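You operate a simulated robot arm through the tools that you are given. There is no shell and no other tool. Be economical: measure what you need, move in short steps, check, and stop when the job is done.

You are at the controls of a simulated two-armed robot. One attempt, no reset.

TASK
Hold the steel pail on the top of the low platform steady with one hand and put the metal block from the top of the low platform in it with the other.

The check looks at the end state, three seconds after you hand in, the way a careful person would. Anything else that was tipped, shoved, dropped, spilled or broken makes it a failure.

THE ROBOT
Two 6-joint arms with two-finger grippers on one trunk, on a base that drives. Base frame: it is fixed to the floor where the robot stands at the start and does not move with it; the origin is under the middle of the robot, x ahead of it, y to its left, z up; the surface under the hand at the start is at about z = 0.5. Lengths are in m, angles in degrees, forces in N, time in s.
The left shoulder is at the start at [0.07, 0.148, 1.177], the right one opposite. With the tool pointing down near the work surface each hand reaches from about 0.3 to 0.58 m from the robot's upright axis, wherever it stands, measured 20 degrees to its own side. Places, roughly: steel pail [1.75, -0.75, 0.5]. Payload 2.45 kg a hand.
Tool frame (each hand has its own): the origin (TCP) lies between the finger pads and is the grasp point; the fingertips stand 0.03 m ahead of it; z points along the fingers, y is the line along which they close. Largest opening 0.106 m; the body of the gripper starts 0.079 m behind the TCP.
Orientation is that of the tool frame in the base frame, as [roll, pitch, yaw] about the fixed x, y, z axes, in that order (R = Rz(yaw) Ry(pitch) Rx(roll)). With the fingers straight down and closing along the base's y, the tool's x points along the base's -x, its y along +y and its z along -z.

THE INTERFACE
- The arms move only by the tool step_arm. It takes "left_targets", "right_targets" or both (then of equal length, played together; a hand with none holds still); each is a list of rows, each an object of numbers (a shift or turn left out is 0, a gripper value left out holds the last): "x", "y", "z": the shift along the tool's x, y, z in m; "wx", "wy", "wz": the turn, a rotation vector about the tool's x, y, z in degrees; "fingers": the opening, from 0 (shut) to 1 (fully open). In form: [{"x": .., "y": .., "z": .., "wx": .., "wy": .., "wz": .., "fingers": ..}, ...]. A call has 1 to 20 rows; each row is the pose to reach, as a shift and turn from the pose commanded when the call began, along the tool's axes at that moment. Each row takes 0.2 s and may step no farther than 0.05 m and 8.6 degrees from the row before; otherwise, or with a gripper value out of range, the whole call is refused. A pose out of reach is approached as far as the arm can. The call stops where the force on the tool passes 40 N (or 10 N more than at its start, if that is more) or the arm is blocked; 0.2 s more then pass. The fingers move at their own pace (about 0.072 m/s each) and stop on an object; they squeeze with about 20 N. The grip force told is the motor's: it shows also when the fingers shut on nothing. Time passes only in rows, and 0.2 s behind the last, so rows that repeat a pose let the fingers close. The reply holds the time, the measured pose of the TCP, the force on the tool along the base axes, the opening and the grip force, in the units named above and with some noise, with the torque about the TCP (base axes, N m) and any sound that the robot's microphone picked up.
- Cameras (640 x 400 px; columns grow to the right, rows downward): "scene" is now at [0.1247, 0.0252, 1.3876]; the picture's right is [0.27, -0.96, 0.00], its down [-0.79, -0.22, -0.58] and it looks along [0.56, 0.15, -0.82] (base axes); focal length 261 px, centre (320, 200). "left" rides on the left gripper at [0.076, 0.002, -0.106] in its tool frame; the picture's right is [-0.02, 1.00, 0.00], its down [-0.78, -0.02, -0.62] and it looks along [-0.62, -0.01, 0.78] (tool axes); focal length 247 px, centre (320, 200). "right" rides on the right gripper at [0.076, -0.002, -0.106] in its tool frame; the picture's right is [0.02, 1.00, 0.00], its down [-0.78, 0.02, -0.62] and it looks along [-0.62, 0.01, 0.78] (tool axes); focal length 247 px, centre (320, 200).
- grab_frame(camera): a new picture of that camera. The clock stands still meanwhile.
- raise_lower(by): slides the trunk up (or, below 0, down) by that many m; the arms and the scene camera ride with it, the base frame stays. It gives what a move gives, with no picture.
- base_move(legs): drives the robot by 1 to 6 legs, each [ahead, left, turn to the left] in m, m and degrees, along the robot's own axes; the way and the turn of a leg run together, so that a leg with both is an arc; at most 1.5 m and 180 degrees a leg. The arms and the cameras ride along, it lands a little off, and it stops where it bumps. It gives what a move gives.
- head_to(pan, tilt): turns the head with the scene camera to pan (to the left, within 86 degrees either way) and tilt (down, from -29 to 69), counted from straight ahead of the robot. It gives what a move gives.
- pixel_to_xyz(camera, pixels): for up to 12 pixels [column, row] of the newest picture of that camera ("zoom" is the newest enlarged one), the place [x, y, z] in the base frame of the surface seen there, good to about 0.003 m, but the place of the scene camera against the robot may be out by one fixed shift of up to 0.018 m in any direction. The clock stands still meanwhile.
- close_up(camera, box): a new picture of the part [left, top, right, bottom] of that camera's present view, enlarged. The clock stands still meanwhile.
- hand_in(): hands the job in; it is judged then, once.

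Go step by step. Measure first, check grasps and placings, and put right what went wrong. The budget is 80 turns and 62 pictures, counting those below and the enlarged ones. Unless the task says otherwise, let go and move clear before handing in.

The tools are called as name(argument=value, ...) on one line, values as JSON. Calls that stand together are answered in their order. step_arm: Moves the arms, as the interface text tells. Its arguments: {"type":"object","properties":{"left_targets":{"type":"array","items":{"type":"object","properties":{"x":{"type":"number"},"y":{"type":"number"},"z":{"type":"number"},"wx":{"type":"number"},"wy":{"type":"number"},"wz":{"type":"number"},"fingers":{"type":"number"}}}},"right_targets":{"type":"array","items":{"type":"object","properties":{"x":{"type":"number"},"y":{"type":"number"},"z":{"type":"number"},"wx":{"type":"number"},"wy":{"type":"number"},"wz":{"type":"number"},"fingers":{"type":"number"}}}}},"required":[]} The other tools are called the same way: raise_lower (by) slides the trunk up or down; base_move (legs) drives the base; head_to (pan, tilt) turns the head that bears the scene camera; grab_frame (camera) takes a picture; pixel_to_xyz (camera, pixels) gives the place of the surface under pixels of a picture; close_up (camera, box) takes an enlarged picture of a part of a camera's view; hand_in () hands the job in.

At the start:

```text
time: 0.0
left_tcp_pos: [0.3679, 0.3002, 0.784]
left_tool_rot: [180.0, 0.1, -180.0]
left_ft_force: [-1.2, 0.2, 0.4]
left_ft_torque: [-0.01, 0.05, -0.01]
left_grip_width: 0.1059
left_grip_force: 0.2
right_tcp_pos: [0.6146, -0.0559, 0.7656]
right_tool_rot: [180.0, 0.0, -179.9]
right_ft_force: [0.4, 0.5, 0.3]
right_ft_torque: [-0.01, 0.01, -0.02]
right_grip_width: 0.1061
right_grip_force: 0.0
trunk travel left (down, up): [-0.65, 0.29]
robot x, y, heading: [-0.0008, 0.0027, -0.2]
head pan, tilt: [15.4, 54.7]
```

scene: 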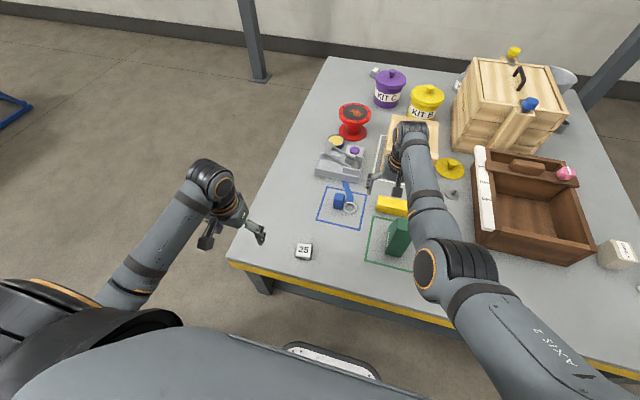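
right: 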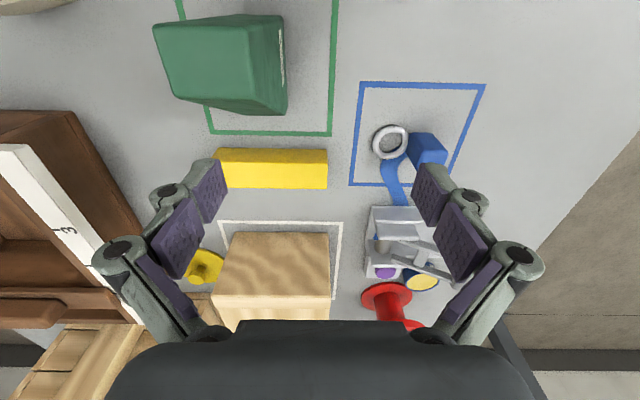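
left: 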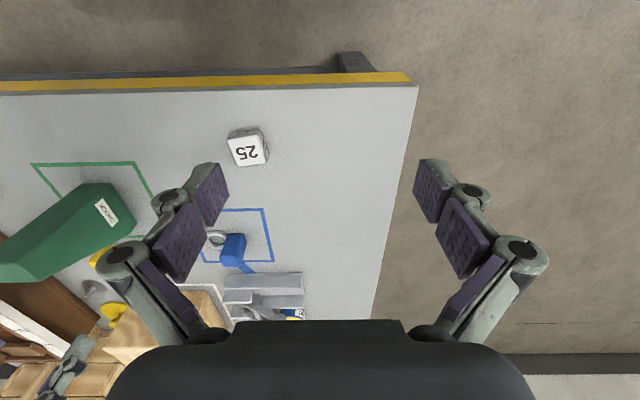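

The table in front holds many things, but the pail is said to be at about [1.75, -0.75], beyond the table or to its right. I turn the head that way to look.

head_to(pan=-25, tilt=25)

grab_frame(camera="scene")

```text
time: 1.1
left_tcp_pos: [0.3677, 0.301, 0.7851]
left_tool_rot: [-180.0, 0.0, 180.0]
left_ft_force: [-0.4, 0.0, 0.0]
left_ft_torque: [-0.01, -0.02, 0.01]
left_grip_width: 0.1058
left_grip_force: 0.1
right_tcp_pos: [0.615, -0.0556, 0.7649]
right_tool_rot: [-179.9, 0.1, -179.9]
right_ft_force: [-0.2, 0.1, -0.2]
right_ft_torque: [0.01, 0.0, 0.01]
right_grip_width: 0.1059
right_grip_force: 0.1
trunk travel left (down, up): [-0.65, 0.29]
robot x, y, heading: [-0.0002, -0.0031, 0.2]
head pan, tilt: [-25.0, 25.0]
```

```text
58 pictures are left
```

scene: 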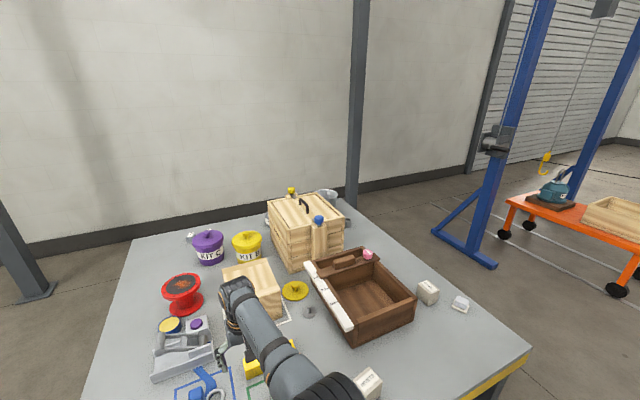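

A grey metal thing shows behind the crate at (327,193). I enlarge that and measure.

close_up(camera="scene", box=[220, 160, 480, 322])

pixel_to_xyz(camera="scene", pixels=[[327, 191], [348, 220], [268, 222], [427, 290], [460, 303], [360, 211], [530, 345], [132, 240], [310, 312], [292, 192]])

```text
2.46 times, centred on (350, 241) of scene
```

zoom: 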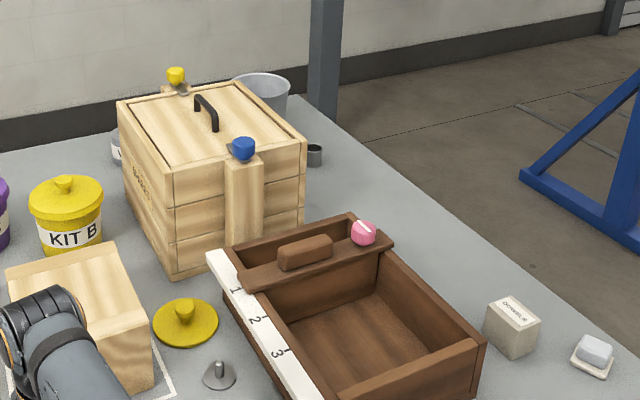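

```text
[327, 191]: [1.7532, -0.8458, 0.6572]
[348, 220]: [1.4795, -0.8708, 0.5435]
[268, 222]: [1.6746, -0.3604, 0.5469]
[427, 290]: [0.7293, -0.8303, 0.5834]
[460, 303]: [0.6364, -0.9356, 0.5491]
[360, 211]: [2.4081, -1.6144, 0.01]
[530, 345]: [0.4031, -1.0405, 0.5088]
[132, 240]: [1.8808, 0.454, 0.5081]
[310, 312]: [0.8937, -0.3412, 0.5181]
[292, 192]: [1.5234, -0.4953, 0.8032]
```

The pail rim is at about (1.75,-0.80,0.65), behind the crate, so I have to drive round the table. I measure the table edges and the obstacles on the floor.

pixel_to_xyz(camera="scene", pixels=[[352, 209], [480, 263], [438, 232], [496, 265], [470, 190], [420, 198], [440, 282], [380, 235], [505, 233], [618, 288], [300, 192], [20, 260]])

base_move(legs=[[-0.5, 0, 0]])

```text
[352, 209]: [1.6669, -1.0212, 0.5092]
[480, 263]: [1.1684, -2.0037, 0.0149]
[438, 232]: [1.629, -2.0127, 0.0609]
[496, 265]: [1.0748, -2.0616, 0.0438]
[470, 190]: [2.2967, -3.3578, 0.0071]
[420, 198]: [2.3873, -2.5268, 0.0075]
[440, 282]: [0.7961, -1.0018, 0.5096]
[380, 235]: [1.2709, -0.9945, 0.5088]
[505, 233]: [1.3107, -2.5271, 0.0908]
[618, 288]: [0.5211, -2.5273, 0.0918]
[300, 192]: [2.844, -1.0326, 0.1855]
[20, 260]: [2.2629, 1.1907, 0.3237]
```

```text
time: 4.0
left_tcp_pos: [-0.1228, 0.3011, 0.7839]
left_tool_rot: [180.0, 0.0, -179.8]
left_ft_force: [-0.3, -0.5, -0.6]
left_ft_torque: [0.0, -0.01, 0.03]
left_grip_width: 0.1064
left_grip_force: 0.1
right_tcp_pos: [0.1275, -0.0526, 0.7659]
right_tool_rot: [-179.9, 0.0, -179.7]
right_ft_force: [-0.6, 0.1, 0.1]
right_ft_torque: [-0.01, 0.02, 0.06]
right_grip_width: 0.1059
right_grip_force: 0.1
trunk travel left (down, up): [-0.65, 0.29]
robot x, y, heading: [-0.488, 0.0002, 0.2]
head pan, tilt: [-25.0, 25.0]
```

The table's right edge is at y≈-1.02 and the gantry foot at y≈-2.0, which leaves a corridor. I raise the trunk so the arms clear everything, then drive right along the front and look again.

raise_lower(by=0.25)

base_move(legs=[[0, -1.48, 0]])

head_to(pan=10, tilt=20)

grab_frame(camera="scene")

```text
time: 6.5
left_tcp_pos: [-0.1219, 0.3028, 1.0353]
left_tool_rot: [-179.9, 0.1, -179.6]
left_ft_force: [0.7, -0.5, -0.8]
left_ft_torque: [-0.01, 0.03, -0.03]
left_grip_width: 0.1061
left_grip_force: 0.0
right_tcp_pos: [0.1262, -0.0535, 1.0153]
right_tool_rot: [180.0, 0.1, -179.7]
right_ft_force: [-0.5, 0.2, 0.0]
right_ft_torque: [-0.04, -0.01, -0.02]
right_grip_width: 0.1061
right_grip_force: 0.1
trunk travel left (down, up): [-0.9, 0.04]
robot x, y, heading: [-0.4845, -0.0016, 0.1]
head pan, tilt: [-25.0, 25.0]
```

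```text
time: 12.6
left_tcp_pos: [-0.0729, -0.8567, 1.1142]
left_tool_rot: [-172.7, 21.0, 179.6]
left_ft_force: [3.3, 1.8, -1.2]
left_ft_torque: [-0.22, 0.17, -0.09]
left_grip_width: 0.1056
left_grip_force: 0.0
right_tcp_pos: [0.1785, -1.3034, 1.007]
right_tool_rot: [-177.7, 1.2, -165.3]
right_ft_force: [3.6, -3.5, 3.2]
right_ft_torque: [0.34, 0.37, 0.03]
right_grip_width: 0.1052
right_grip_force: 0.1
trunk travel left (down, up): [-0.9, 0.04]
robot x, y, heading: [-0.4358, -1.313, 7.5]
head pan, tilt: [-25.0, 25.0]
stopped in leg 1: the robot was blocked; the commanded pose is now the measured one
```

```text
time: 13.6
left_tcp_pos: [-0.0861, -0.8582, 1.1327]
left_tool_rot: [-173.4, 23.1, -179.6]
left_ft_force: [-1.2, -0.4, 0.3]
left_ft_torque: [0.03, -0.03, 0.01]
left_grip_width: 0.106
left_grip_force: 0.2
right_tcp_pos: [0.1684, -1.2962, 1.007]
right_tool_rot: [-178.2, 1.9, -164.4]
right_ft_force: [-0.5, -0.1, -0.6]
right_ft_torque: [0.0, 0.0, 0.01]
right_grip_width: 0.106
right_grip_force: 0.1
trunk travel left (down, up): [-0.9, 0.04]
robot x, y, heading: [-0.4392, -1.3156, 8.1]
head pan, tilt: [10.0, 20.0]
```

```text
56 pictures are left
```

scene: 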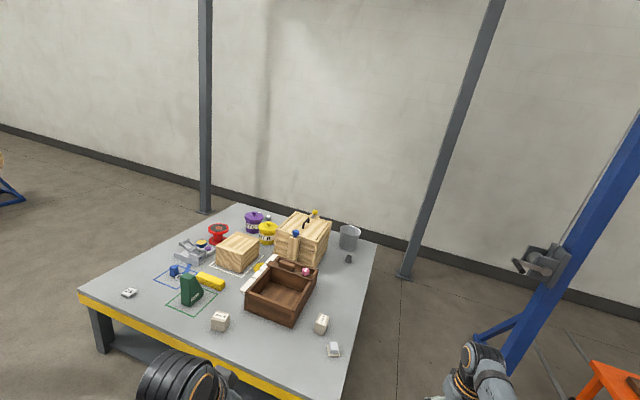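

The base bumped something on its right and turned 8°. I back off to the left a little and look right.

base_move(legs=[[0, 0.1, 0]])

head_to(pan=-70, tilt=40)

grab_frame(camera="scene")

```text
time: 14.4
left_tcp_pos: [-0.0852, -0.7979, 1.165]
left_tool_rot: [-171.6, 31.4, -179.3]
left_ft_force: [0.0, 2.3, 0.6]
left_ft_torque: [-0.22, 0.01, -0.13]
left_grip_width: 0.106
left_grip_force: 0.1
right_tcp_pos: [0.2506, -1.3745, 1.1088]
right_tool_rot: [-173.5, 18.7, -161.4]
right_ft_force: [-1.8, -4.2, 1.5]
right_ft_torque: [0.36, -0.06, 0.13]
right_grip_width: 0.1059
right_grip_force: 0.0
trunk travel left (down, up): [-0.9, 0.04]
robot x, y, heading: [-0.4377, -1.3073, 8.5]
head pan, tilt: [10.0, 20.0]
stopped in leg 1: the robot was blocked; the commanded pose is now the measured one
```

```text
time: 15.9
left_tcp_pos: [-0.0787, -0.8028, 1.1653]
left_tool_rot: [-171.5, 31.3, -179.5]
left_ft_force: [-0.3, 0.6, -0.6]
left_ft_torque: [0.0, 0.02, 0.02]
left_grip_width: 0.106
left_grip_force: 0.1
right_tcp_pos: [0.2503, -1.3728, 1.101]
right_tool_rot: [-173.9, 18.2, -161.3]
right_ft_force: [-0.5, -0.2, 0.0]
right_ft_torque: [-0.01, 0.0, 0.0]
right_grip_width: 0.1059
right_grip_force: 0.1
trunk travel left (down, up): [-0.9, 0.04]
robot x, y, heading: [-0.4371, -1.3114, 8.2]
head pan, tilt: [-70.0, 40.0]
```

```text
55 pictures are left
```

scene: 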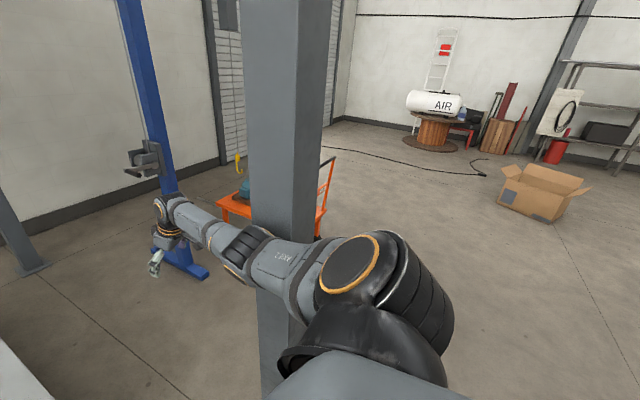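

A column stands right beside the right arm (pixels 245–330). I measure where it stands and how the arm lies against it.

pixel_to_xyz(camera="scene", pixels=[[270, 180], [315, 180], [270, 350], [265, 250], [230, 240], [300, 225], [380, 270], [20, 268], [190, 270], [280, 100], [325, 100], [250, 100]])

grab_frame(camera="right")

grab_frame(camera="left")

```text
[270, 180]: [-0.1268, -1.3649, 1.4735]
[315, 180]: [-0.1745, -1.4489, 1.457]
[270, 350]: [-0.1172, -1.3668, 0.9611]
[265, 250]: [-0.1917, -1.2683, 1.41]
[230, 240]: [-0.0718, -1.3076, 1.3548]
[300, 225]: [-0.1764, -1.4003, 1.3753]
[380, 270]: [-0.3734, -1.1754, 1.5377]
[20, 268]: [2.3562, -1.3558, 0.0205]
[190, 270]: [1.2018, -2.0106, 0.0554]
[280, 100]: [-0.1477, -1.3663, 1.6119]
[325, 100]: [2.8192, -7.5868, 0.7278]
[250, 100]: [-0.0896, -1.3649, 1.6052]
```

```text
54 pictures are left
```

right: 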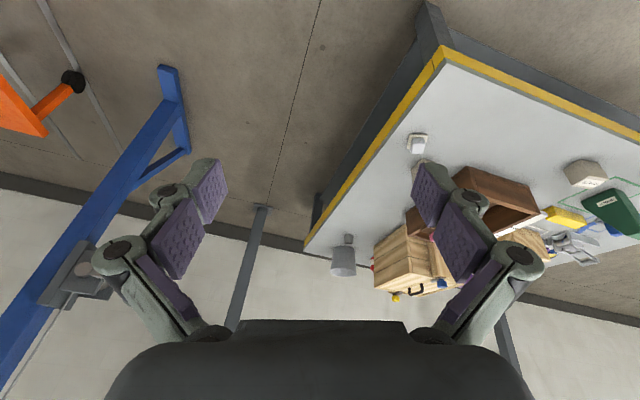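

```text
53 pictures are left
```

left: 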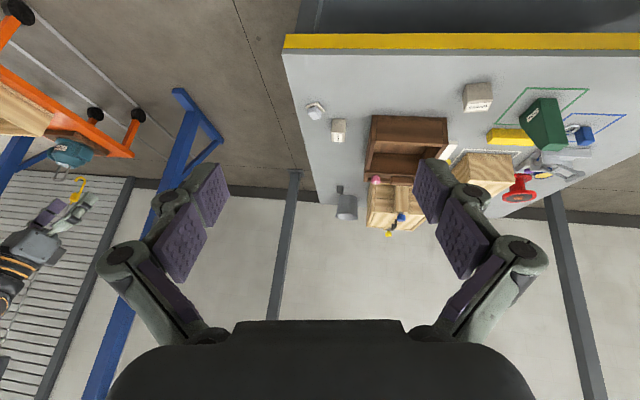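

The column is at x≈-0.18…-0.08, y≈-1.37…-1.46, and the right arm ran into it. I back straight off, square up the heading, and then plan to pass it on its right side.

base_move(legs=[[-0.45, 0, 0], [0, 0, -8]])

grab_frame(camera="scene")

```text
time: 16.6
left_tcp_pos: [-0.0177, -0.7019, 1.0937]
left_tool_rot: [166.1, 26.0, 165.3]
left_ft_force: [2.9, 0.9, -1.9]
left_ft_torque: [-0.08, 0.14, -0.03]
left_grip_width: 0.1052
left_grip_force: 0.1
right_tcp_pos: [0.3269, -1.476, 1.3102]
right_tool_rot: [-161.2, 43.7, -159.9]
right_ft_force: [-4.3, -7.7, 2.7]
right_ft_torque: [0.6, -0.12, 0.64]
right_grip_width: 0.1062
right_grip_force: 0.1
trunk travel left (down, up): [-0.9, 0.04]
robot x, y, heading: [-0.4406, -1.3091, 8.5]
head pan, tilt: [-70.0, 40.0]
stopped in leg 1: the robot was blocked; the commanded pose is now the measured one
```

```text
52 pictures are left
```

scene: 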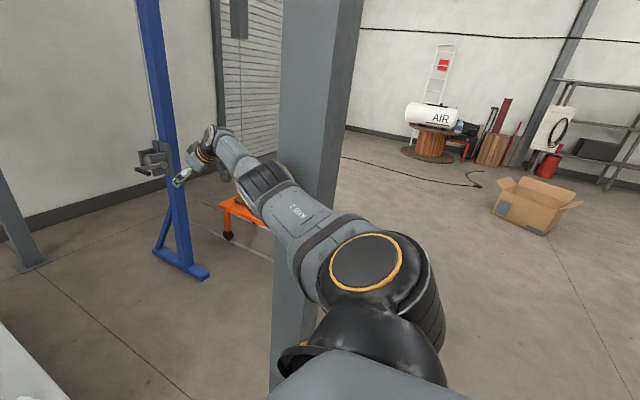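

The base still cannot move, and the right arm seems pressed on the column. I swing the right hand to the left, away from the column.

step_arm(right_targets=[{"x": -0.01, "y": 0.04, "z": -0.003}, {"x": -0.02, "y": 0.08, "z": -0.006}, {"x": -0.03, "y": 0.12, "z": -0.009}, {"x": -0.04, "y": 0.16, "z": -0.012}, {"x": -0.05, "y": 0.2, "z": -0.015}, {"x": -0.06, "y": 0.24, "z": -0.018}, {"x": -0.07, "y": 0.28, "z": -0.021}])

grab_frame(camera="scene")

```text
time: 17.0
left_tcp_pos: [0.0044, -0.6616, 1.0424]
left_tool_rot: [156.5, 16.6, 155.0]
left_ft_force: [3.6, 2.2, -2.7]
left_ft_torque: [-0.06, 0.11, 0.04]
left_grip_width: 0.1051
left_grip_force: 0.1
right_tcp_pos: [0.3381, -1.5106, 1.43]
right_tool_rot: [-149.8, 56.8, -155.5]
right_ft_force: [7.4, 4.3, -3.2]
right_ft_torque: [-0.33, 0.07, -0.56]
right_grip_width: 0.106
right_grip_force: 0.0
trunk travel left (down, up): [-0.9, 0.04]
robot x, y, heading: [-0.4366, -1.2996, 8.0]
head pan, tilt: [-70.0, 40.0]
stopped in row 1 (left hand): the arm was blocked; the commanded pose is now the measured one
```

```text
51 pictures are left
```

scene: 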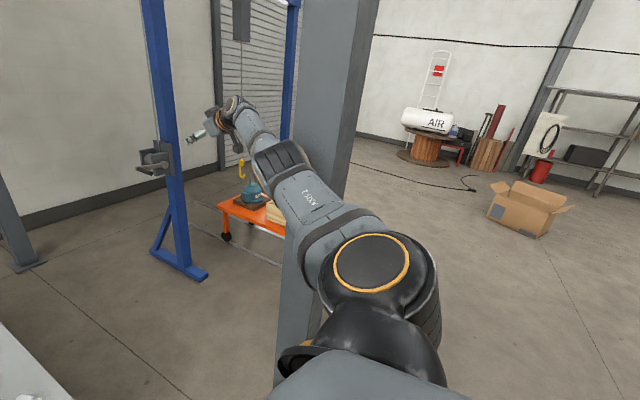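

The arm stopped at once, and the picture looks tilted: the column edge runs from (305,0) to (275,400). I measure points to see how the robot and the column really stand.

pixel_to_xyz(camera="scene", pixels=[[310, 50], [312, 120], [285, 330], [280, 390], [365, 50], [345, 150], [428, 120], [180, 272], [560, 240], [320, 215], [370, 260], [300, 355]])

head_to(pan=-40, tilt=69)

grab_frame(camera="scene")

```text
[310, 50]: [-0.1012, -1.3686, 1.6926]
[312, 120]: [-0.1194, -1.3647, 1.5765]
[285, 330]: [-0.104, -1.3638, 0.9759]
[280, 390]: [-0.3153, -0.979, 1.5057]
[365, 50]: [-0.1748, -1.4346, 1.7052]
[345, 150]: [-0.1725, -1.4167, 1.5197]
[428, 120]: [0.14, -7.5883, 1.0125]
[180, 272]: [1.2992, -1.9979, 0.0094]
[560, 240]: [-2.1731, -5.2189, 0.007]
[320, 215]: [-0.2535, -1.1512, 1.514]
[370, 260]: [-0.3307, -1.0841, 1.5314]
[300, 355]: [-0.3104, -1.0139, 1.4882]
```

```text
time: 17.9
left_tcp_pos: [0.0681, -0.6628, 1.0545]
left_tool_rot: [155.4, 16.2, 149.1]
left_ft_force: [0.0, -1.9, 0.6]
left_ft_torque: [0.15, 0.16, 0.1]
left_grip_width: 0.1061
left_grip_force: 0.0
right_tcp_pos: [0.3212, -1.5434, 1.4282]
right_tool_rot: [-152.1, 57.5, -162.5]
right_ft_force: [0.1, 0.9, -1.4]
right_ft_torque: [-0.06, -0.04, -0.08]
right_grip_width: 0.1057
right_grip_force: 0.1
trunk travel left (down, up): [-0.9, 0.04]
robot x, y, heading: [-0.4214, -1.2289, 2.4]
head pan, tilt: [-40.0, 68.8]
```

```text
50 pictures are left
```

scene: 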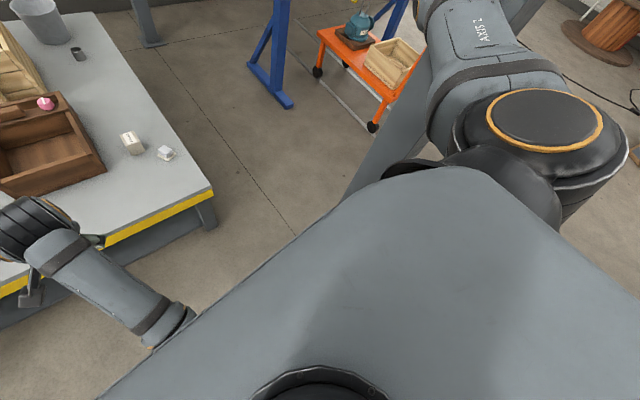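

The base has freed itself and moved to (-0.42,-1.23). I now back straight off the column.

base_move(legs=[[-0.1, 0.1, 0]])

head_to(pan=-50, tilt=45)

grab_frame(camera="scene")

```text
time: 18.6
left_tcp_pos: [0.1019, -0.581, 0.984]
left_tool_rot: [142.0, -8.6, 131.0]
left_ft_force: [1.5, 1.6, 3.0]
left_ft_torque: [-0.29, 0.19, -0.05]
left_grip_width: 0.1055
left_grip_force: 0.1
right_tcp_pos: [0.2736, -1.6301, 1.5181]
right_tool_rot: [-129.8, 59.4, -150.0]
right_ft_force: [7.2, 3.6, 0.8]
right_ft_torque: [-0.1, 0.31, -0.54]
right_grip_width: 0.1062
right_grip_force: 0.4
trunk travel left (down, up): [-0.9, 0.04]
robot x, y, heading: [-0.4332, -1.2191, 1.2]
head pan, tilt: [-40.0, 68.8]
stopped in leg 1: the robot was blocked; the commanded pose is now the measured one
```

```text
time: 19.5
left_tcp_pos: [0.162, -0.5692, 1.033]
left_tool_rot: [137.3, -6.0, 130.0]
left_ft_force: [0.8, -1.8, 0.3]
left_ft_torque: [0.08, 0.15, 0.14]
left_grip_width: 0.1061
left_grip_force: 0.1
right_tcp_pos: [0.2531, -1.6556, 1.5048]
right_tool_rot: [-133.0, 60.6, -157.1]
right_ft_force: [1.7, 2.2, 0.1]
right_ft_torque: [-0.01, 0.03, -0.13]
right_grip_width: 0.1059
right_grip_force: 0.0
trunk travel left (down, up): [-0.9, 0.04]
robot x, y, heading: [-0.407, -1.1641, -3.1]
head pan, tilt: [-50.0, 45.0]
```

```text
49 pictures are left
```

scene: 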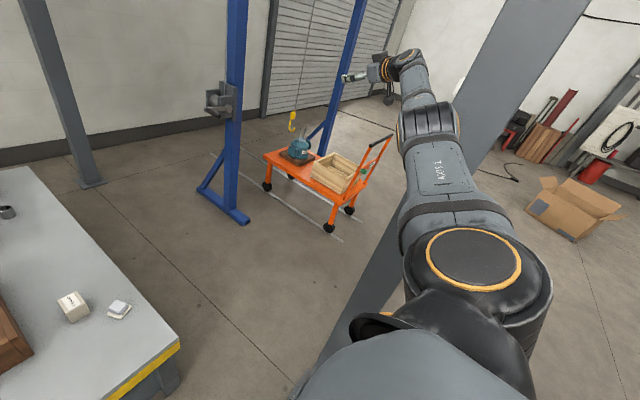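

The robot's state is still shifting, and the right arm now seems to lie on the far side of the column, so backing up jams it. I let time pass holding still, to see whether it is steady.

step_arm(right_targets=[{"x": 0}, {"x": 0}, {"x": 0}, {"x": 0}, {"x": 0}], left_targets=[{"x": 0}, {"x": 0}, {"x": 0}, {"x": 0}, {"x": 0}])

pixel_to_xyz(camera="scene", pixels=[[470, 270], [440, 160], [427, 120], [410, 75], [355, 75], [480, 330], [500, 100], [460, 90], [380, 270], [85, 185], [320, 345], [350, 330]])

grab_frame(camera="left")

grab_frame(camera="right")

```text
time: 19.9
left_tcp_pos: [0.0818, -0.4792, 1.1074]
left_tool_rot: [123.2, -19.3, 136.6]
left_ft_force: [3.1, 1.9, -0.3]
left_ft_torque: [-0.08, 0.15, 0.18]
left_grip_width: 0.1051
left_grip_force: 0.0
right_tcp_pos: [0.2624, -1.66, 1.5354]
right_tool_rot: [-131.8, 72.0, -151.9]
right_ft_force: [5.3, 3.8, 2.2]
right_ft_torque: [-0.02, 0.25, -0.55]
right_grip_width: 0.106
right_grip_force: 0.1
trunk travel left (down, up): [-0.9, 0.04]
robot x, y, heading: [-0.3299, -1.1391, 4.8]
head pan, tilt: [-50.0, 45.0]
stopped in row 1 (left hand): the arm was blocked; the commanded pose is now the measured one
```

```text
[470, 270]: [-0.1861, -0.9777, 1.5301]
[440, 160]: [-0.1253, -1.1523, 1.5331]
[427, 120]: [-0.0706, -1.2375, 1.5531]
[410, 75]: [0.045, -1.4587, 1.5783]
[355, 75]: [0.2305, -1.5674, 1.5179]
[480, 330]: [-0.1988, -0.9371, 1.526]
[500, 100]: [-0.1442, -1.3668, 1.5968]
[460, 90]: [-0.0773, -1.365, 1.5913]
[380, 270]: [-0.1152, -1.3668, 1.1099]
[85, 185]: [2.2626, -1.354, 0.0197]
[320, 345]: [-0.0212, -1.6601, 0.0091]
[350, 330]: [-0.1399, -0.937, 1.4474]
```

```text
48 pictures are left
```

left: 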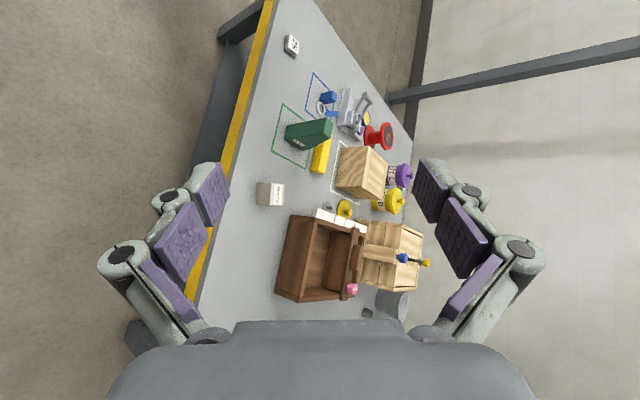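

```text
47 pictures are left
```

right: 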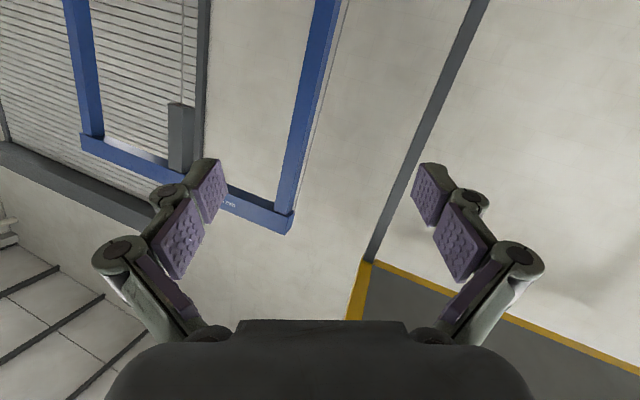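

The right shoulder shows at (-0.19,-0.98,1.53), about 0.3 m left of where it should be, so the trunk is leaning left. I lower the trunk to bring the weight down and then look.

raise_lower(by=-0.3)

grab_frame(camera="scene")

```text
time: 20.2
left_tcp_pos: [-0.0832, -0.4425, 1.13]
left_tool_rot: [116.6, -40.7, 150.8]
left_ft_force: [-3.7, 3.5, 0.8]
left_ft_torque: [-0.26, -0.12, -0.34]
left_grip_width: 0.1057
left_grip_force: 0.0
right_tcp_pos: [0.4226, -1.5982, 1.4705]
right_tool_rot: [-134.5, 72.7, -140.2]
right_ft_force: [-0.5, 3.1, 4.2]
right_ft_torque: [-0.04, 0.34, -0.29]
right_grip_width: 0.1059
right_grip_force: 0.0
trunk travel left (down, up): [-0.898, 0.042]
robot x, y, heading: [-0.1976, -1.0863, 25.1]
head pan, tilt: [-50.0, 45.0]
stopped: the arm was blocked; the commanded pose is now the measured one
```

```text
46 pictures are left
```

scene: 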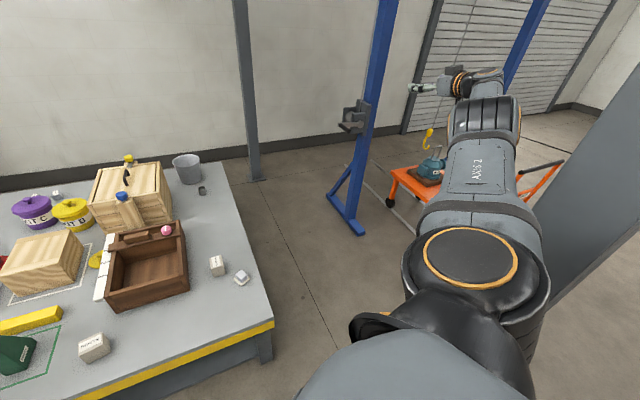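

The picture is upright again; the base has been turned to heading 25° at (-0.20,-1.09), and the arm is now clear of the column in view. I hold briefly to see whether it has settled.

step_arm(right_targets=[{"x": 0}, {"x": 0}])

grab_frame(camera="scene")

pixel_to_xyz(camera="scene", pixels=[[470, 260], [480, 170], [490, 120], [490, 75], [430, 88], [600, 200], [265, 340]])

```text
time: 20.5
left_tcp_pos: [0.1215, -0.5583, 1.2139]
left_tool_rot: [94.0, -61.5, 169.0]
left_ft_force: [7.7, -1.4, -1.1]
left_ft_torque: [0.02, -0.05, 0.71]
left_grip_width: 0.1056
left_grip_force: 0.1
right_tcp_pos: [0.7486, -1.6846, 1.2132]
right_tool_rot: [-173.1, 66.4, -170.2]
right_ft_force: [2.4, -4.2, -8.2]
right_ft_torque: [0.25, -0.62, 0.35]
right_grip_width: 0.1045
right_grip_force: 0.0
trunk travel left (down, up): [-0.898, 0.042]
robot x, y, heading: [-0.1384, -1.0602, 30.9]
head pan, tilt: [-50.0, 45.0]
stopped in row 1 (left hand): the arm was blocked; the commanded pose is now the measured one
```

```text
45 pictures are left
```

scene: 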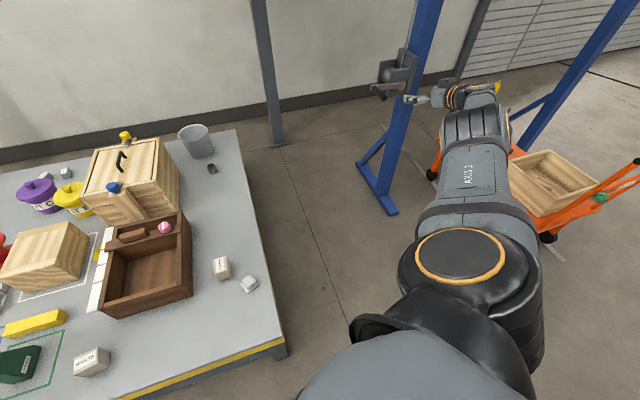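

```text
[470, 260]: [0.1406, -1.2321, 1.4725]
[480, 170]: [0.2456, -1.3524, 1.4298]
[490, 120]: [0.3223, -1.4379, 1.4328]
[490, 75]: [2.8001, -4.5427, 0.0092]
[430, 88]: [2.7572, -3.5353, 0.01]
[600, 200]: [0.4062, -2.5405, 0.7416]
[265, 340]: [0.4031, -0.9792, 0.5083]
```

The right arm is now past the column and free, while the robot is still rocking. I lower the trunk again to bring the weight down.

raise_lower(by=-0.25)

grab_frame(camera="scene")

pixel_to_xyz(camera="scene", pixels=[[470, 260], [480, 170], [600, 200]])

```text
time: 21.0
left_tcp_pos: [0.2303, -0.5629, 1.1005]
left_tool_rot: [120.8, -36.6, 146.2]
left_ft_force: [4.2, -7.8, -1.3]
left_ft_torque: [0.45, 0.16, 0.54]
left_grip_width: 0.1058
left_grip_force: 0.0
right_tcp_pos: [0.5982, -1.8303, 1.3309]
right_tool_rot: [-152.4, 71.3, -165.5]
right_ft_force: [-2.0, -2.4, -0.9]
right_ft_torque: [0.08, -0.08, 0.19]
right_grip_width: 0.1058
right_grip_force: 0.0
trunk travel left (down, up): [-0.888, 0.052]
robot x, y, heading: [-0.0497, -1.0326, 14.3]
head pan, tilt: [-50.0, 45.0]
stopped: the arm was blocked; the commanded pose is now the measured one
```

```text
44 pictures are left
```

scene: 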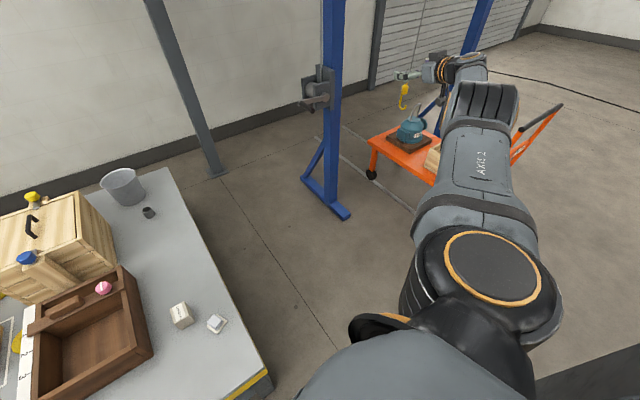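

```text
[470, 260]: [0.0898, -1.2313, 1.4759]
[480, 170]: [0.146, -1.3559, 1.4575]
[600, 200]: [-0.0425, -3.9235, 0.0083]
```

The robot is still rocking and drifting; head turns do not get cut short, so I use one to let it settle, looking at the table corner and its base.

head_to(pan=0, tilt=60)

grab_frame(camera="scene")

```text
time: 22.2
left_tcp_pos: [0.1715, -0.5456, 1.1308]
left_tool_rot: [115.2, -40.7, 150.4]
left_ft_force: [0.7, -1.4, 0.6]
left_ft_torque: [0.03, 0.02, 0.11]
left_grip_width: 0.106
left_grip_force: 0.0
right_tcp_pos: [0.6282, -1.7661, 1.3187]
right_tool_rot: [-157.6, 71.3, -165.5]
right_ft_force: [2.0, -1.9, -0.4]
right_ft_torque: [0.03, -0.08, 0.14]
right_grip_width: 0.1058
right_grip_force: 0.1
trunk travel left (down, up): [-0.888, 0.052]
robot x, y, heading: [-0.0863, -1.0396, 20.1]
head pan, tilt: [0.0, 60.0]
```

```text
43 pictures are left
```

scene: 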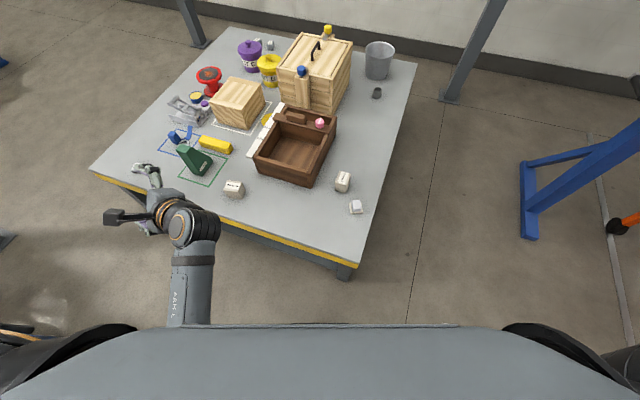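

The picture is upright (column 490,0 → 445,100) and the table looks undisturbed. I let it settle once more and check that it is still.

head_to(pan=-45, tilt=60)

step_arm(right_targets=[{"x": 0}, {"x": 0}])

grab_frame(camera="scene")

```text
time: 23.3
left_tcp_pos: [0.1649, -0.5374, 1.1283]
left_tool_rot: [115.4, -40.2, 150.2]
left_ft_force: [-1.0, -0.2, -0.8]
left_ft_torque: [-0.01, 0.02, 0.01]
left_grip_width: 0.1061
left_grip_force: 0.0
right_tcp_pos: [0.6221, -1.754, 1.3299]
right_tool_rot: [-155.7, 71.6, -163.8]
right_ft_force: [-0.1, -0.3, 0.2]
right_ft_torque: [-0.01, -0.02, -0.05]
right_grip_width: 0.106
right_grip_force: 0.0
trunk travel left (down, up): [-0.888, 0.052]
robot x, y, heading: [-0.0861, -1.041, 20.4]
head pan, tilt: [-45.0, 60.0]
```

```text
time: 23.9
left_tcp_pos: [0.1644, -0.5365, 1.1279]
left_tool_rot: [115.4, -40.2, 150.4]
left_ft_force: [0.1, -0.9, 0.6]
left_ft_torque: [0.05, -0.02, -0.04]
left_grip_width: 0.106
left_grip_force: 0.1
right_tcp_pos: [0.6219, -1.7553, 1.3286]
right_tool_rot: [-155.8, 71.6, -163.9]
right_ft_force: [0.2, -0.2, 0.1]
right_ft_torque: [0.0, 0.0, 0.01]
right_grip_width: 0.1059
right_grip_force: 0.0
trunk travel left (down, up): [-0.888, 0.052]
robot x, y, heading: [-0.0879, -1.0388, 20.0]
head pan, tilt: [-45.0, 60.0]
```

```text
42 pictures are left
```

scene: 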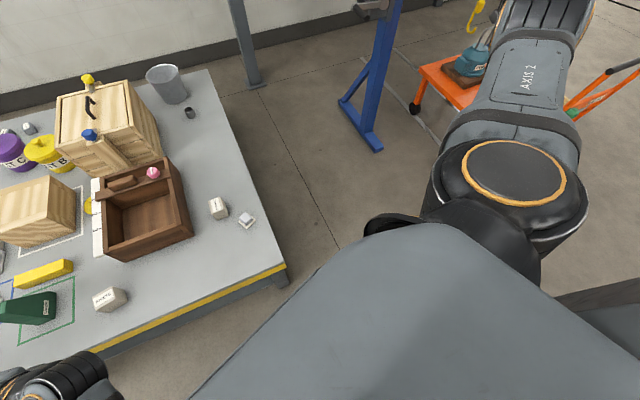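

All is still now and forces are near zero. I bring both arms back in front of the body with the tools down, which pulls the right arm away from the column.

step_arm(right_targets=[{"x": 0.0139, "y": 0.0394, "z": -0.0138, "wx": -1.46, "wy": 4.36, "wz": -1.16}, {"x": 0.0278, "y": 0.0788, "z": -0.0276, "wx": -2.92, "wy": 8.72, "wz": -2.32}, {"x": 0.0417, "y": 0.1182, "z": -0.0414, "wx": -4.38, "wy": 13.08, "wz": -3.48}, {"x": 0.0556, "y": 0.1576, "z": -0.0552, "wx": -5.84, "wy": 17.44, "wz": -4.64}, {"x": 0.0695, "y": 0.197, "z": -0.069, "wx": -7.3, "wy": 21.8, "wz": -5.8}, {"x": 0.0834, "y": 0.2364, "z": -0.0828, "wx": -8.76, "wy": 26.16, "wz": -6.96}, {"x": 0.0973, "y": 0.2758, "z": -0.0966, "wx": -10.22, "wy": 30.52, "wz": -8.12}, {"x": 0.1112, "y": 0.3152, "z": -0.1104, "wx": -11.68, "wy": 34.88, "wz": -9.28}, {"x": 0.1251, "y": 0.3546, "z": -0.1242, "wx": -13.14, "wy": 39.24, "wz": -10.44}, {"x": 0.139, "y": 0.394, "z": -0.138, "wx": -14.6, "wy": 43.6, "wz": -11.6}, {"x": 0.1529, "y": 0.4334, "z": -0.1518, "wx": -16.06, "wy": 47.96, "wz": -12.76}, {"x": 0.1668, "y": 0.4728, "z": -0.1656, "wx": -17.52, "wy": 52.32, "wz": -13.92}, {"x": 0.1807, "y": 0.5122, "z": -0.1794, "wx": -18.98, "wy": 56.68, "wz": -15.08}, {"x": 0.1946, "y": 0.5516, "z": -0.1932, "wx": -20.44, "wy": 61.04, "wz": -16.24}, {"x": 0.2085, "y": 0.591, "z": -0.207, "wx": -21.9, "wy": 65.4, "wz": -17.4}, {"x": 0.2224, "y": 0.6304, "z": -0.2208, "wx": -23.36, "wy": 69.76, "wz": -18.56}], left_targets=[{"wx": 4.71, "wy": -0.43, "wz": -4.07}, {"wx": 9.42, "wy": -0.86, "wz": -8.14}, {"wx": 14.13, "wy": -1.29, "wz": -12.21}, {"wx": 18.84, "wy": -1.72, "wz": -16.28}, {"wx": 23.55, "wy": -2.15, "wz": -20.35}, {"wx": 28.26, "wy": -2.58, "wz": -24.42}, {"wx": 32.97, "wy": -3.01, "wz": -28.49}, {"wx": 37.68, "wy": -3.44, "wz": -32.56}, {"wx": 42.39, "wy": -3.87, "wz": -36.63}, {"wx": 47.1, "wy": -4.3, "wz": -40.7}, {"wx": 51.81, "wy": -4.73, "wz": -44.77}, {"wx": 56.52, "wy": -5.16, "wz": -48.84}, {"wx": 61.23, "wy": -5.59, "wz": -52.91}, {"wx": 65.94, "wy": -6.02, "wz": -56.98}, {"wx": 70.65, "wy": -6.45, "wz": -61.05}, {"wx": 75.36, "wy": -6.88, "wz": -65.12}])

grab_frame(camera="scene")

```text
time: 27.3
left_tcp_pos: [0.1631, -0.5342, 1.1269]
left_tool_rot: [-179.8, -0.1, -160.0]
left_ft_force: [0.7, 0.3, -0.1]
left_ft_torque: [-0.07, -0.04, 0.0]
left_grip_width: 0.1061
left_grip_force: 0.0
left hand out of reach, approached as far as the arm can: row 8, 9, 10, 11, 12, 13, 14
right_tcp_pos: [0.6388, -1.0714, 1.0622]
right_tool_rot: [-179.8, -0.2, -159.9]
right_ft_force: [-0.6, 0.5, -0.5]
right_ft_torque: [0.01, -0.01, 0.02]
right_grip_width: 0.106
right_grip_force: 0.0
right hand out of reach, approached as far as the arm can: row 1, 2, 3, 4, 5, 6, 7, 8, 9, 10, 11, 12, 13, 14, 15, 16
trunk travel left (down, up): [-0.888, 0.052]
robot x, y, heading: [-0.0839, -1.0401, 20.2]
head pan, tilt: [-45.0, 60.0]
```

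```text
41 pictures are left
```

scene: 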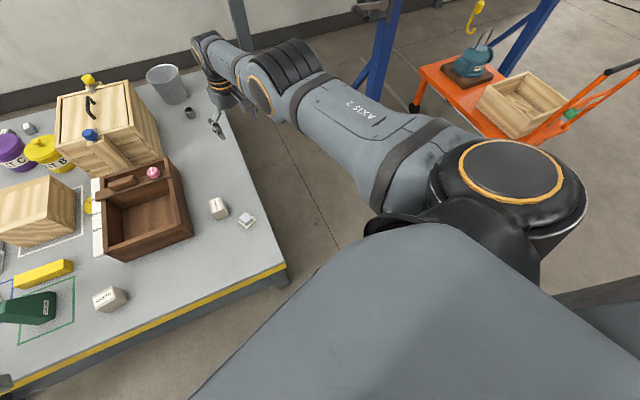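

Both tools point down in front of the body again. I draw them in a little, drive back and left well clear of the column, turn to face right and look at the way.

step_arm(right_targets=[{"x": 0.045}, {"x": 0.09}, {"x": 0.13}], left_targets=[{"y": -0.04}, {"y": -0.08}, {"y": -0.11}])

base_move(legs=[[-0.52, 0.615, 0], [0, 0, -110]])

head_to(pan=15, tilt=25)

grab_frame(camera="scene")

```text
time: 28.1
left_tcp_pos: [0.1607, -0.6179, 1.1222]
left_tool_rot: [-179.7, 0.2, -160.0]
left_ft_force: [0.0, 0.0, 0.4]
left_ft_torque: [-0.01, -0.05, -0.01]
left_grip_width: 0.106
left_grip_force: 0.1
left hand out of reach, approached as far as the arm can: row 2, 3
right_tcp_pos: [0.6347, -1.0824, 1.0297]
right_tool_rot: [-180.0, 0.1, -159.9]
right_ft_force: [-0.8, -0.3, 0.6]
right_ft_torque: [-0.02, -0.05, -0.04]
right_grip_width: 0.1061
right_grip_force: 0.0
right hand out of reach, approached as far as the arm can: row 1, 2, 3
trunk travel left (down, up): [-0.888, 0.052]
robot x, y, heading: [-0.0885, -1.0395, 20.4]
head pan, tilt: [-45.0, 60.0]
```

```text
time: 37.0
left_tcp_pos: [-0.4734, -1.0317, 1.1236]
left_tool_rot: [-179.8, 0.1, 88.7]
left_ft_force: [0.0, -0.1, -0.7]
left_ft_torque: [0.0, 0.0, 0.0]
left_grip_width: 0.1057
left_grip_force: 0.1
right_tcp_pos: [-1.0776, -1.3062, 1.029]
right_tool_rot: [-179.9, 0.0, 88.9]
right_ft_force: [-0.5, -1.0, -0.2]
right_ft_torque: [-0.02, -0.01, -0.02]
right_grip_width: 0.1058
right_grip_force: 0.0
trunk travel left (down, up): [-0.888, 0.052]
robot x, y, heading: [-0.7771, -0.6502, -91.2]
head pan, tilt: [-45.0, 60.0]
```

```text
time: 38.3
left_tcp_pos: [-0.474, -1.0323, 1.1217]
left_tool_rot: [-179.8, 0.1, 88.7]
left_ft_force: [-0.3, 0.2, 0.2]
left_ft_torque: [0.01, 0.0, -0.01]
left_grip_width: 0.1059
left_grip_force: 0.0
right_tcp_pos: [-1.0779, -1.3061, 1.0298]
right_tool_rot: [180.0, 0.0, 88.9]
right_ft_force: [-0.5, 0.7, 0.0]
right_ft_torque: [0.01, 0.01, -0.01]
right_grip_width: 0.1061
right_grip_force: 0.1
trunk travel left (down, up): [-0.888, 0.052]
robot x, y, heading: [-0.7738, -0.6504, -90.9]
head pan, tilt: [15.0, 25.0]
```

```text
40 pictures are left
```

scene: 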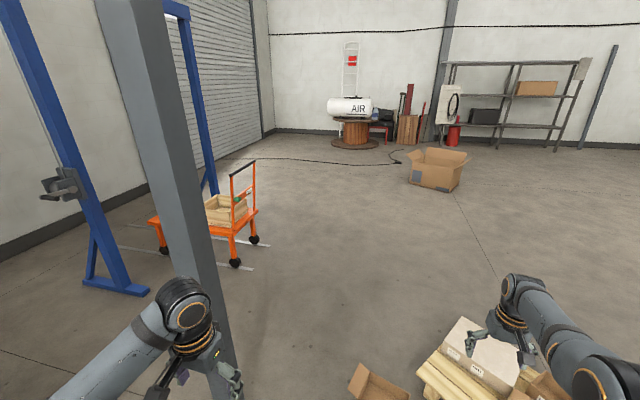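

The way ahead shows a pallet with boxes at lower right (380–560, 330–400) and the cart at (230,220). I measure them.

pixel_to_xyz(camera="scene", pixels=[[235, 262], [252, 240], [255, 165], [235, 170], [130, 290], [350, 390], [362, 366], [420, 370], [470, 320], [430, 398], [195, 225], [510, 395]])

head_to(pan=0, tilt=60)

grab_frame(camera="scene")

```text
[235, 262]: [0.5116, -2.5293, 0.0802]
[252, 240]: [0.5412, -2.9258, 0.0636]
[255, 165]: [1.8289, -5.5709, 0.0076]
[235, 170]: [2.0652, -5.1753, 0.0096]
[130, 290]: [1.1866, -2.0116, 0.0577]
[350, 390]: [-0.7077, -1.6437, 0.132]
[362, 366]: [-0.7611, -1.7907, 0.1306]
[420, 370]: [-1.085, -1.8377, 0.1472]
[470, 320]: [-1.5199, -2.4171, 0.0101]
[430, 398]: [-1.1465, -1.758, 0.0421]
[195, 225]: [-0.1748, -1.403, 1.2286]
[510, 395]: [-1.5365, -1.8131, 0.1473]
```

```text
time: 39.4
left_tcp_pos: [-0.4726, -1.0322, 1.123]
left_tool_rot: [-179.6, 0.1, 88.7]
left_ft_force: [0.6, -0.2, 0.0]
left_ft_torque: [-0.02, 0.0, -0.02]
left_grip_width: 0.1061
left_grip_force: 0.0
right_tcp_pos: [-1.0782, -1.305, 1.029]
right_tool_rot: [-180.0, 0.0, 88.9]
right_ft_force: [0.6, 0.4, -0.9]
right_ft_torque: [0.03, -0.02, 0.01]
right_grip_width: 0.106
right_grip_force: 0.0
trunk travel left (down, up): [-0.888, 0.052]
robot x, y, heading: [-0.779, -0.6478, -91.1]
head pan, tilt: [0.0, 60.0]
```

```text
39 pictures are left
```

scene: 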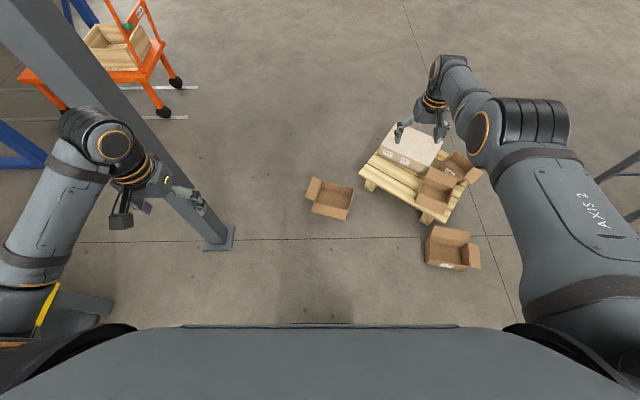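

The small carton at (330,195) and the pallet block the way round the column on this side. The left side of the table looked freer, so I turn ahead, drive left along the front and look there.

base_move(legs=[[0, 0, 91], [0, 1.5, 0]])

head_to(pan=20, tilt=30)

grab_frame(camera="scene")

```text
time: 47.3
left_tcp_pos: [-0.4065, 0.323, 1.1181]
left_tool_rot: [-179.5, -0.3, 176.7]
left_ft_force: [0.2, 1.3, -0.4]
left_ft_torque: [-0.06, 0.04, -0.02]
left_grip_width: 0.106
left_grip_force: 0.1
right_tcp_pos: [-0.1552, -0.2908, 1.0295]
right_tool_rot: [-179.6, -0.2, 177.0]
right_ft_force: [0.3, 0.5, 0.1]
right_ft_torque: [-0.08, 0.06, 0.03]
right_grip_width: 0.106
right_grip_force: 0.1
trunk travel left (down, up): [-0.888, 0.052]
robot x, y, heading: [-0.8039, 0.0253, -2.8]
head pan, tilt: [0.0, 60.0]
stopped in leg 2: the robot was blocked; the commanded pose is now the measured one
```

```text
time: 48.2
left_tcp_pos: [-0.4122, 0.3132, 1.1219]
left_tool_rot: [-179.8, 0.1, 176.8]
left_ft_force: [-0.2, 0.2, 1.2]
left_ft_torque: [0.02, -0.02, 0.0]
left_grip_width: 0.106
left_grip_force: 0.1
right_tcp_pos: [-0.159, -0.2994, 1.0293]
right_tool_rot: [179.9, 0.1, 177.1]
right_ft_force: [0.0, -0.2, -0.1]
right_ft_torque: [0.06, -0.04, -0.02]
right_grip_width: 0.106
right_grip_force: 0.0
trunk travel left (down, up): [-0.888, 0.052]
robot x, y, heading: [-0.8091, 0.0227, -3.0]
head pan, tilt: [20.0, 30.0]
```

```text
38 pictures are left
```

scene: 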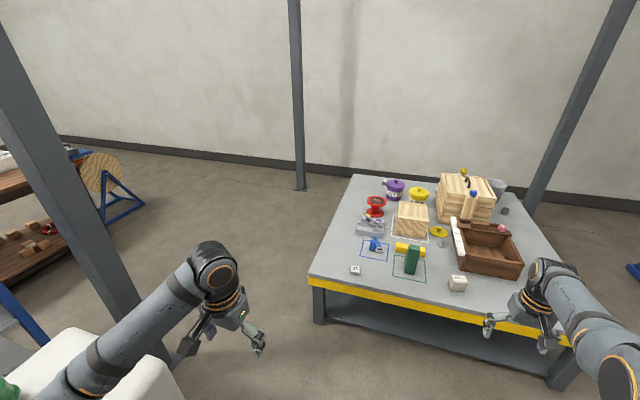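

The base stopped on a white thing with a green part at lower left (90,375). I measure it, ease away to the right, and look there.

pixel_to_xyz(camera="scene", pixels=[[70, 345], [8, 392], [150, 390], [105, 300], [50, 150], [20, 320], [120, 215], [300, 190], [335, 270], [310, 280], [100, 230], [160, 365]])

base_move(legs=[[0, -0.12, 0]])

head_to(pan=75, tilt=50)

grab_frame(camera="scene")

```text
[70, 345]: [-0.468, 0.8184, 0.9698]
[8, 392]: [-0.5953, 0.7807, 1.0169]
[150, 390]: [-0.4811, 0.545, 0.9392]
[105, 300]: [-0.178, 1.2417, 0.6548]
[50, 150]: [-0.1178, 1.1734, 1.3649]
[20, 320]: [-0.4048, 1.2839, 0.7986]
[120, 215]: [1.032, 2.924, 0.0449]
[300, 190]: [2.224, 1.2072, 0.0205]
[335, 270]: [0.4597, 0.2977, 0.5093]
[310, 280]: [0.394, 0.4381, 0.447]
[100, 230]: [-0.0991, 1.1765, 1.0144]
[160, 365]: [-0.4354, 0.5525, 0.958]
```

```text
time: 49.5
left_tcp_pos: [-0.417, 0.2004, 1.1228]
left_tool_rot: [-179.7, 0.1, 176.8]
left_ft_force: [1.1, 0.0, -0.3]
left_ft_torque: [-0.05, 0.0, 0.01]
left_grip_width: 0.106
left_grip_force: 0.0
right_tcp_pos: [-0.165, -0.4145, 1.0307]
right_tool_rot: [-179.9, 0.0, 177.0]
right_ft_force: [-1.4, 0.7, -0.4]
right_ft_torque: [-0.06, -0.03, 0.0]
right_grip_width: 0.1057
right_grip_force: 0.1
trunk travel left (down, up): [-0.888, 0.052]
robot x, y, heading: [-0.812, -0.0925, -3.2]
head pan, tilt: [20.0, 30.0]
```

```text
time: 50.7
left_tcp_pos: [-0.417, 0.1996, 1.1228]
left_tool_rot: [-179.8, 0.0, 176.8]
left_ft_force: [0.4, -0.3, -0.8]
left_ft_torque: [-0.01, -0.01, -0.02]
left_grip_width: 0.1059
left_grip_force: 0.1
right_tcp_pos: [-0.1654, -0.4146, 1.029]
right_tool_rot: [-180.0, 0.0, 177.0]
right_ft_force: [-0.8, -0.5, 0.4]
right_ft_torque: [0.01, -0.03, 0.0]
right_grip_width: 0.1062
right_grip_force: 0.1
trunk travel left (down, up): [-0.888, 0.052]
robot x, y, heading: [-0.8115, -0.0939, -2.7]
head pan, tilt: [75.0, 50.0]
```

```text
37 pictures are left
```

scene: 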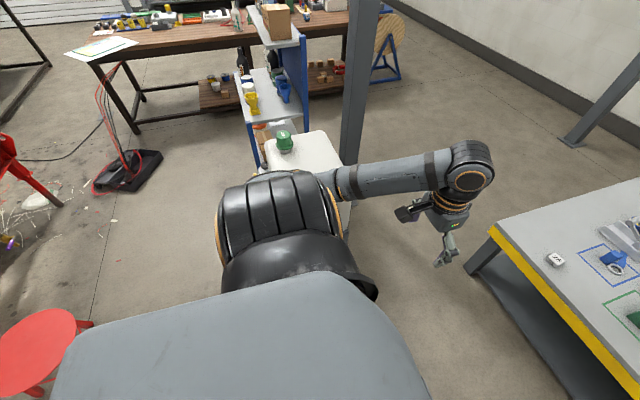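

A shelf unit with a white top stands on the left, with a column beyond at (360,80) and a red stool at (40,350). I measure these to find the gaps.

pixel_to_xyz(camera="scene", pixels=[[40, 340], [78, 320], [275, 145], [330, 140], [345, 200], [350, 150], [348, 230], [490, 235], [580, 140], [300, 100], [255, 145], [284, 140]])

close_up(camera="scene", box=[220, 60, 380, 240])

```text
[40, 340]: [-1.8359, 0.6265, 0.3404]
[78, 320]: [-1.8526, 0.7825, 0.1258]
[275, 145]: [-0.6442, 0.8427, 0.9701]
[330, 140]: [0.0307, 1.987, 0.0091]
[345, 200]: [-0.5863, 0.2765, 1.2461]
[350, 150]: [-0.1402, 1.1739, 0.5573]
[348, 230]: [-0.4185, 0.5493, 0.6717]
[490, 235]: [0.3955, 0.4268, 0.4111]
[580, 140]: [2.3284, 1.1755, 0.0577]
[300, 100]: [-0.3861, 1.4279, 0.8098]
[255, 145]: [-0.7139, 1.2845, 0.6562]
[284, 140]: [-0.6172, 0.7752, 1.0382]
```

```text
2.22 times, centred on (300, 150) of scene
```

zoom: 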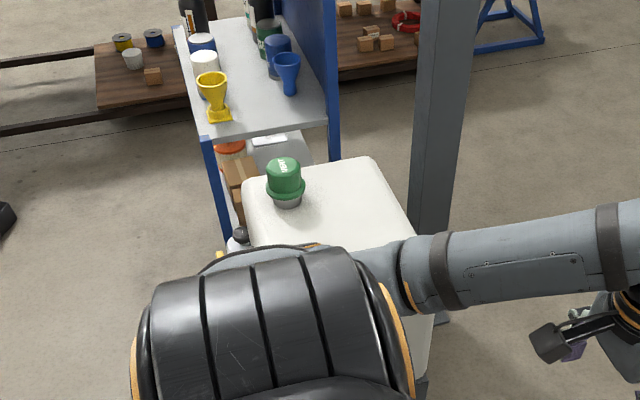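

The white container's near face is at y≈0.545, yet my base stopped at y=0.02, so I need to know the size of my own base. I tilt the right hand so that its camera looks back at the base.

step_arm(right_targets=[{"wy": 8, "x": 0.01, "z": 0.03}, {"wy": 16, "x": 0.02, "z": 0.06}, {"wy": 24, "x": 0.03, "z": 0.09}, {"wy": 32, "x": 0.04, "z": 0.12}, {"wy": 40, "x": 0.05, "z": 0.15}, {"wy": 48, "x": 0.06, "z": 0.18}, {"wy": 56, "x": 0.06, "z": 0.21}, {"wy": 64, "x": 0.06, "z": 0.22}, {"wy": 72, "x": 0.06, "z": 0.22}])

grab_frame(camera="right")

```text
time: 52.7
left_tcp_pos: [-0.4176, 0.1986, 1.1218]
left_tool_rot: [-179.8, 0.0, 176.9]
left_ft_force: [1.0, 0.0, -0.4]
left_ft_torque: [0.0, -0.01, -0.02]
left_grip_width: 0.106
left_grip_force: 0.0
right_tcp_pos: [-0.4298, -0.3809, 0.9528]
right_tool_rot: [-179.9, -58.5, 177.0]
right_ft_force: [-0.2, -0.8, 0.3]
right_ft_torque: [0.06, 0.01, 0.03]
right_grip_width: 0.106
right_grip_force: 0.1
right hand out of reach, approached as far as the arm can: row 1, 2, 3, 4, 5, 6, 7, 8, 9
trunk travel left (down, up): [-0.888, 0.052]
robot x, y, heading: [-0.8138, -0.091, -3.0]
head pan, tilt: [75.0, 50.0]
```

```text
35 pictures are left
```

right: 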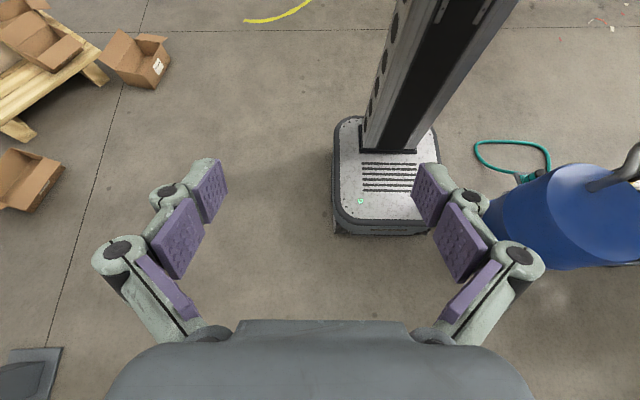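

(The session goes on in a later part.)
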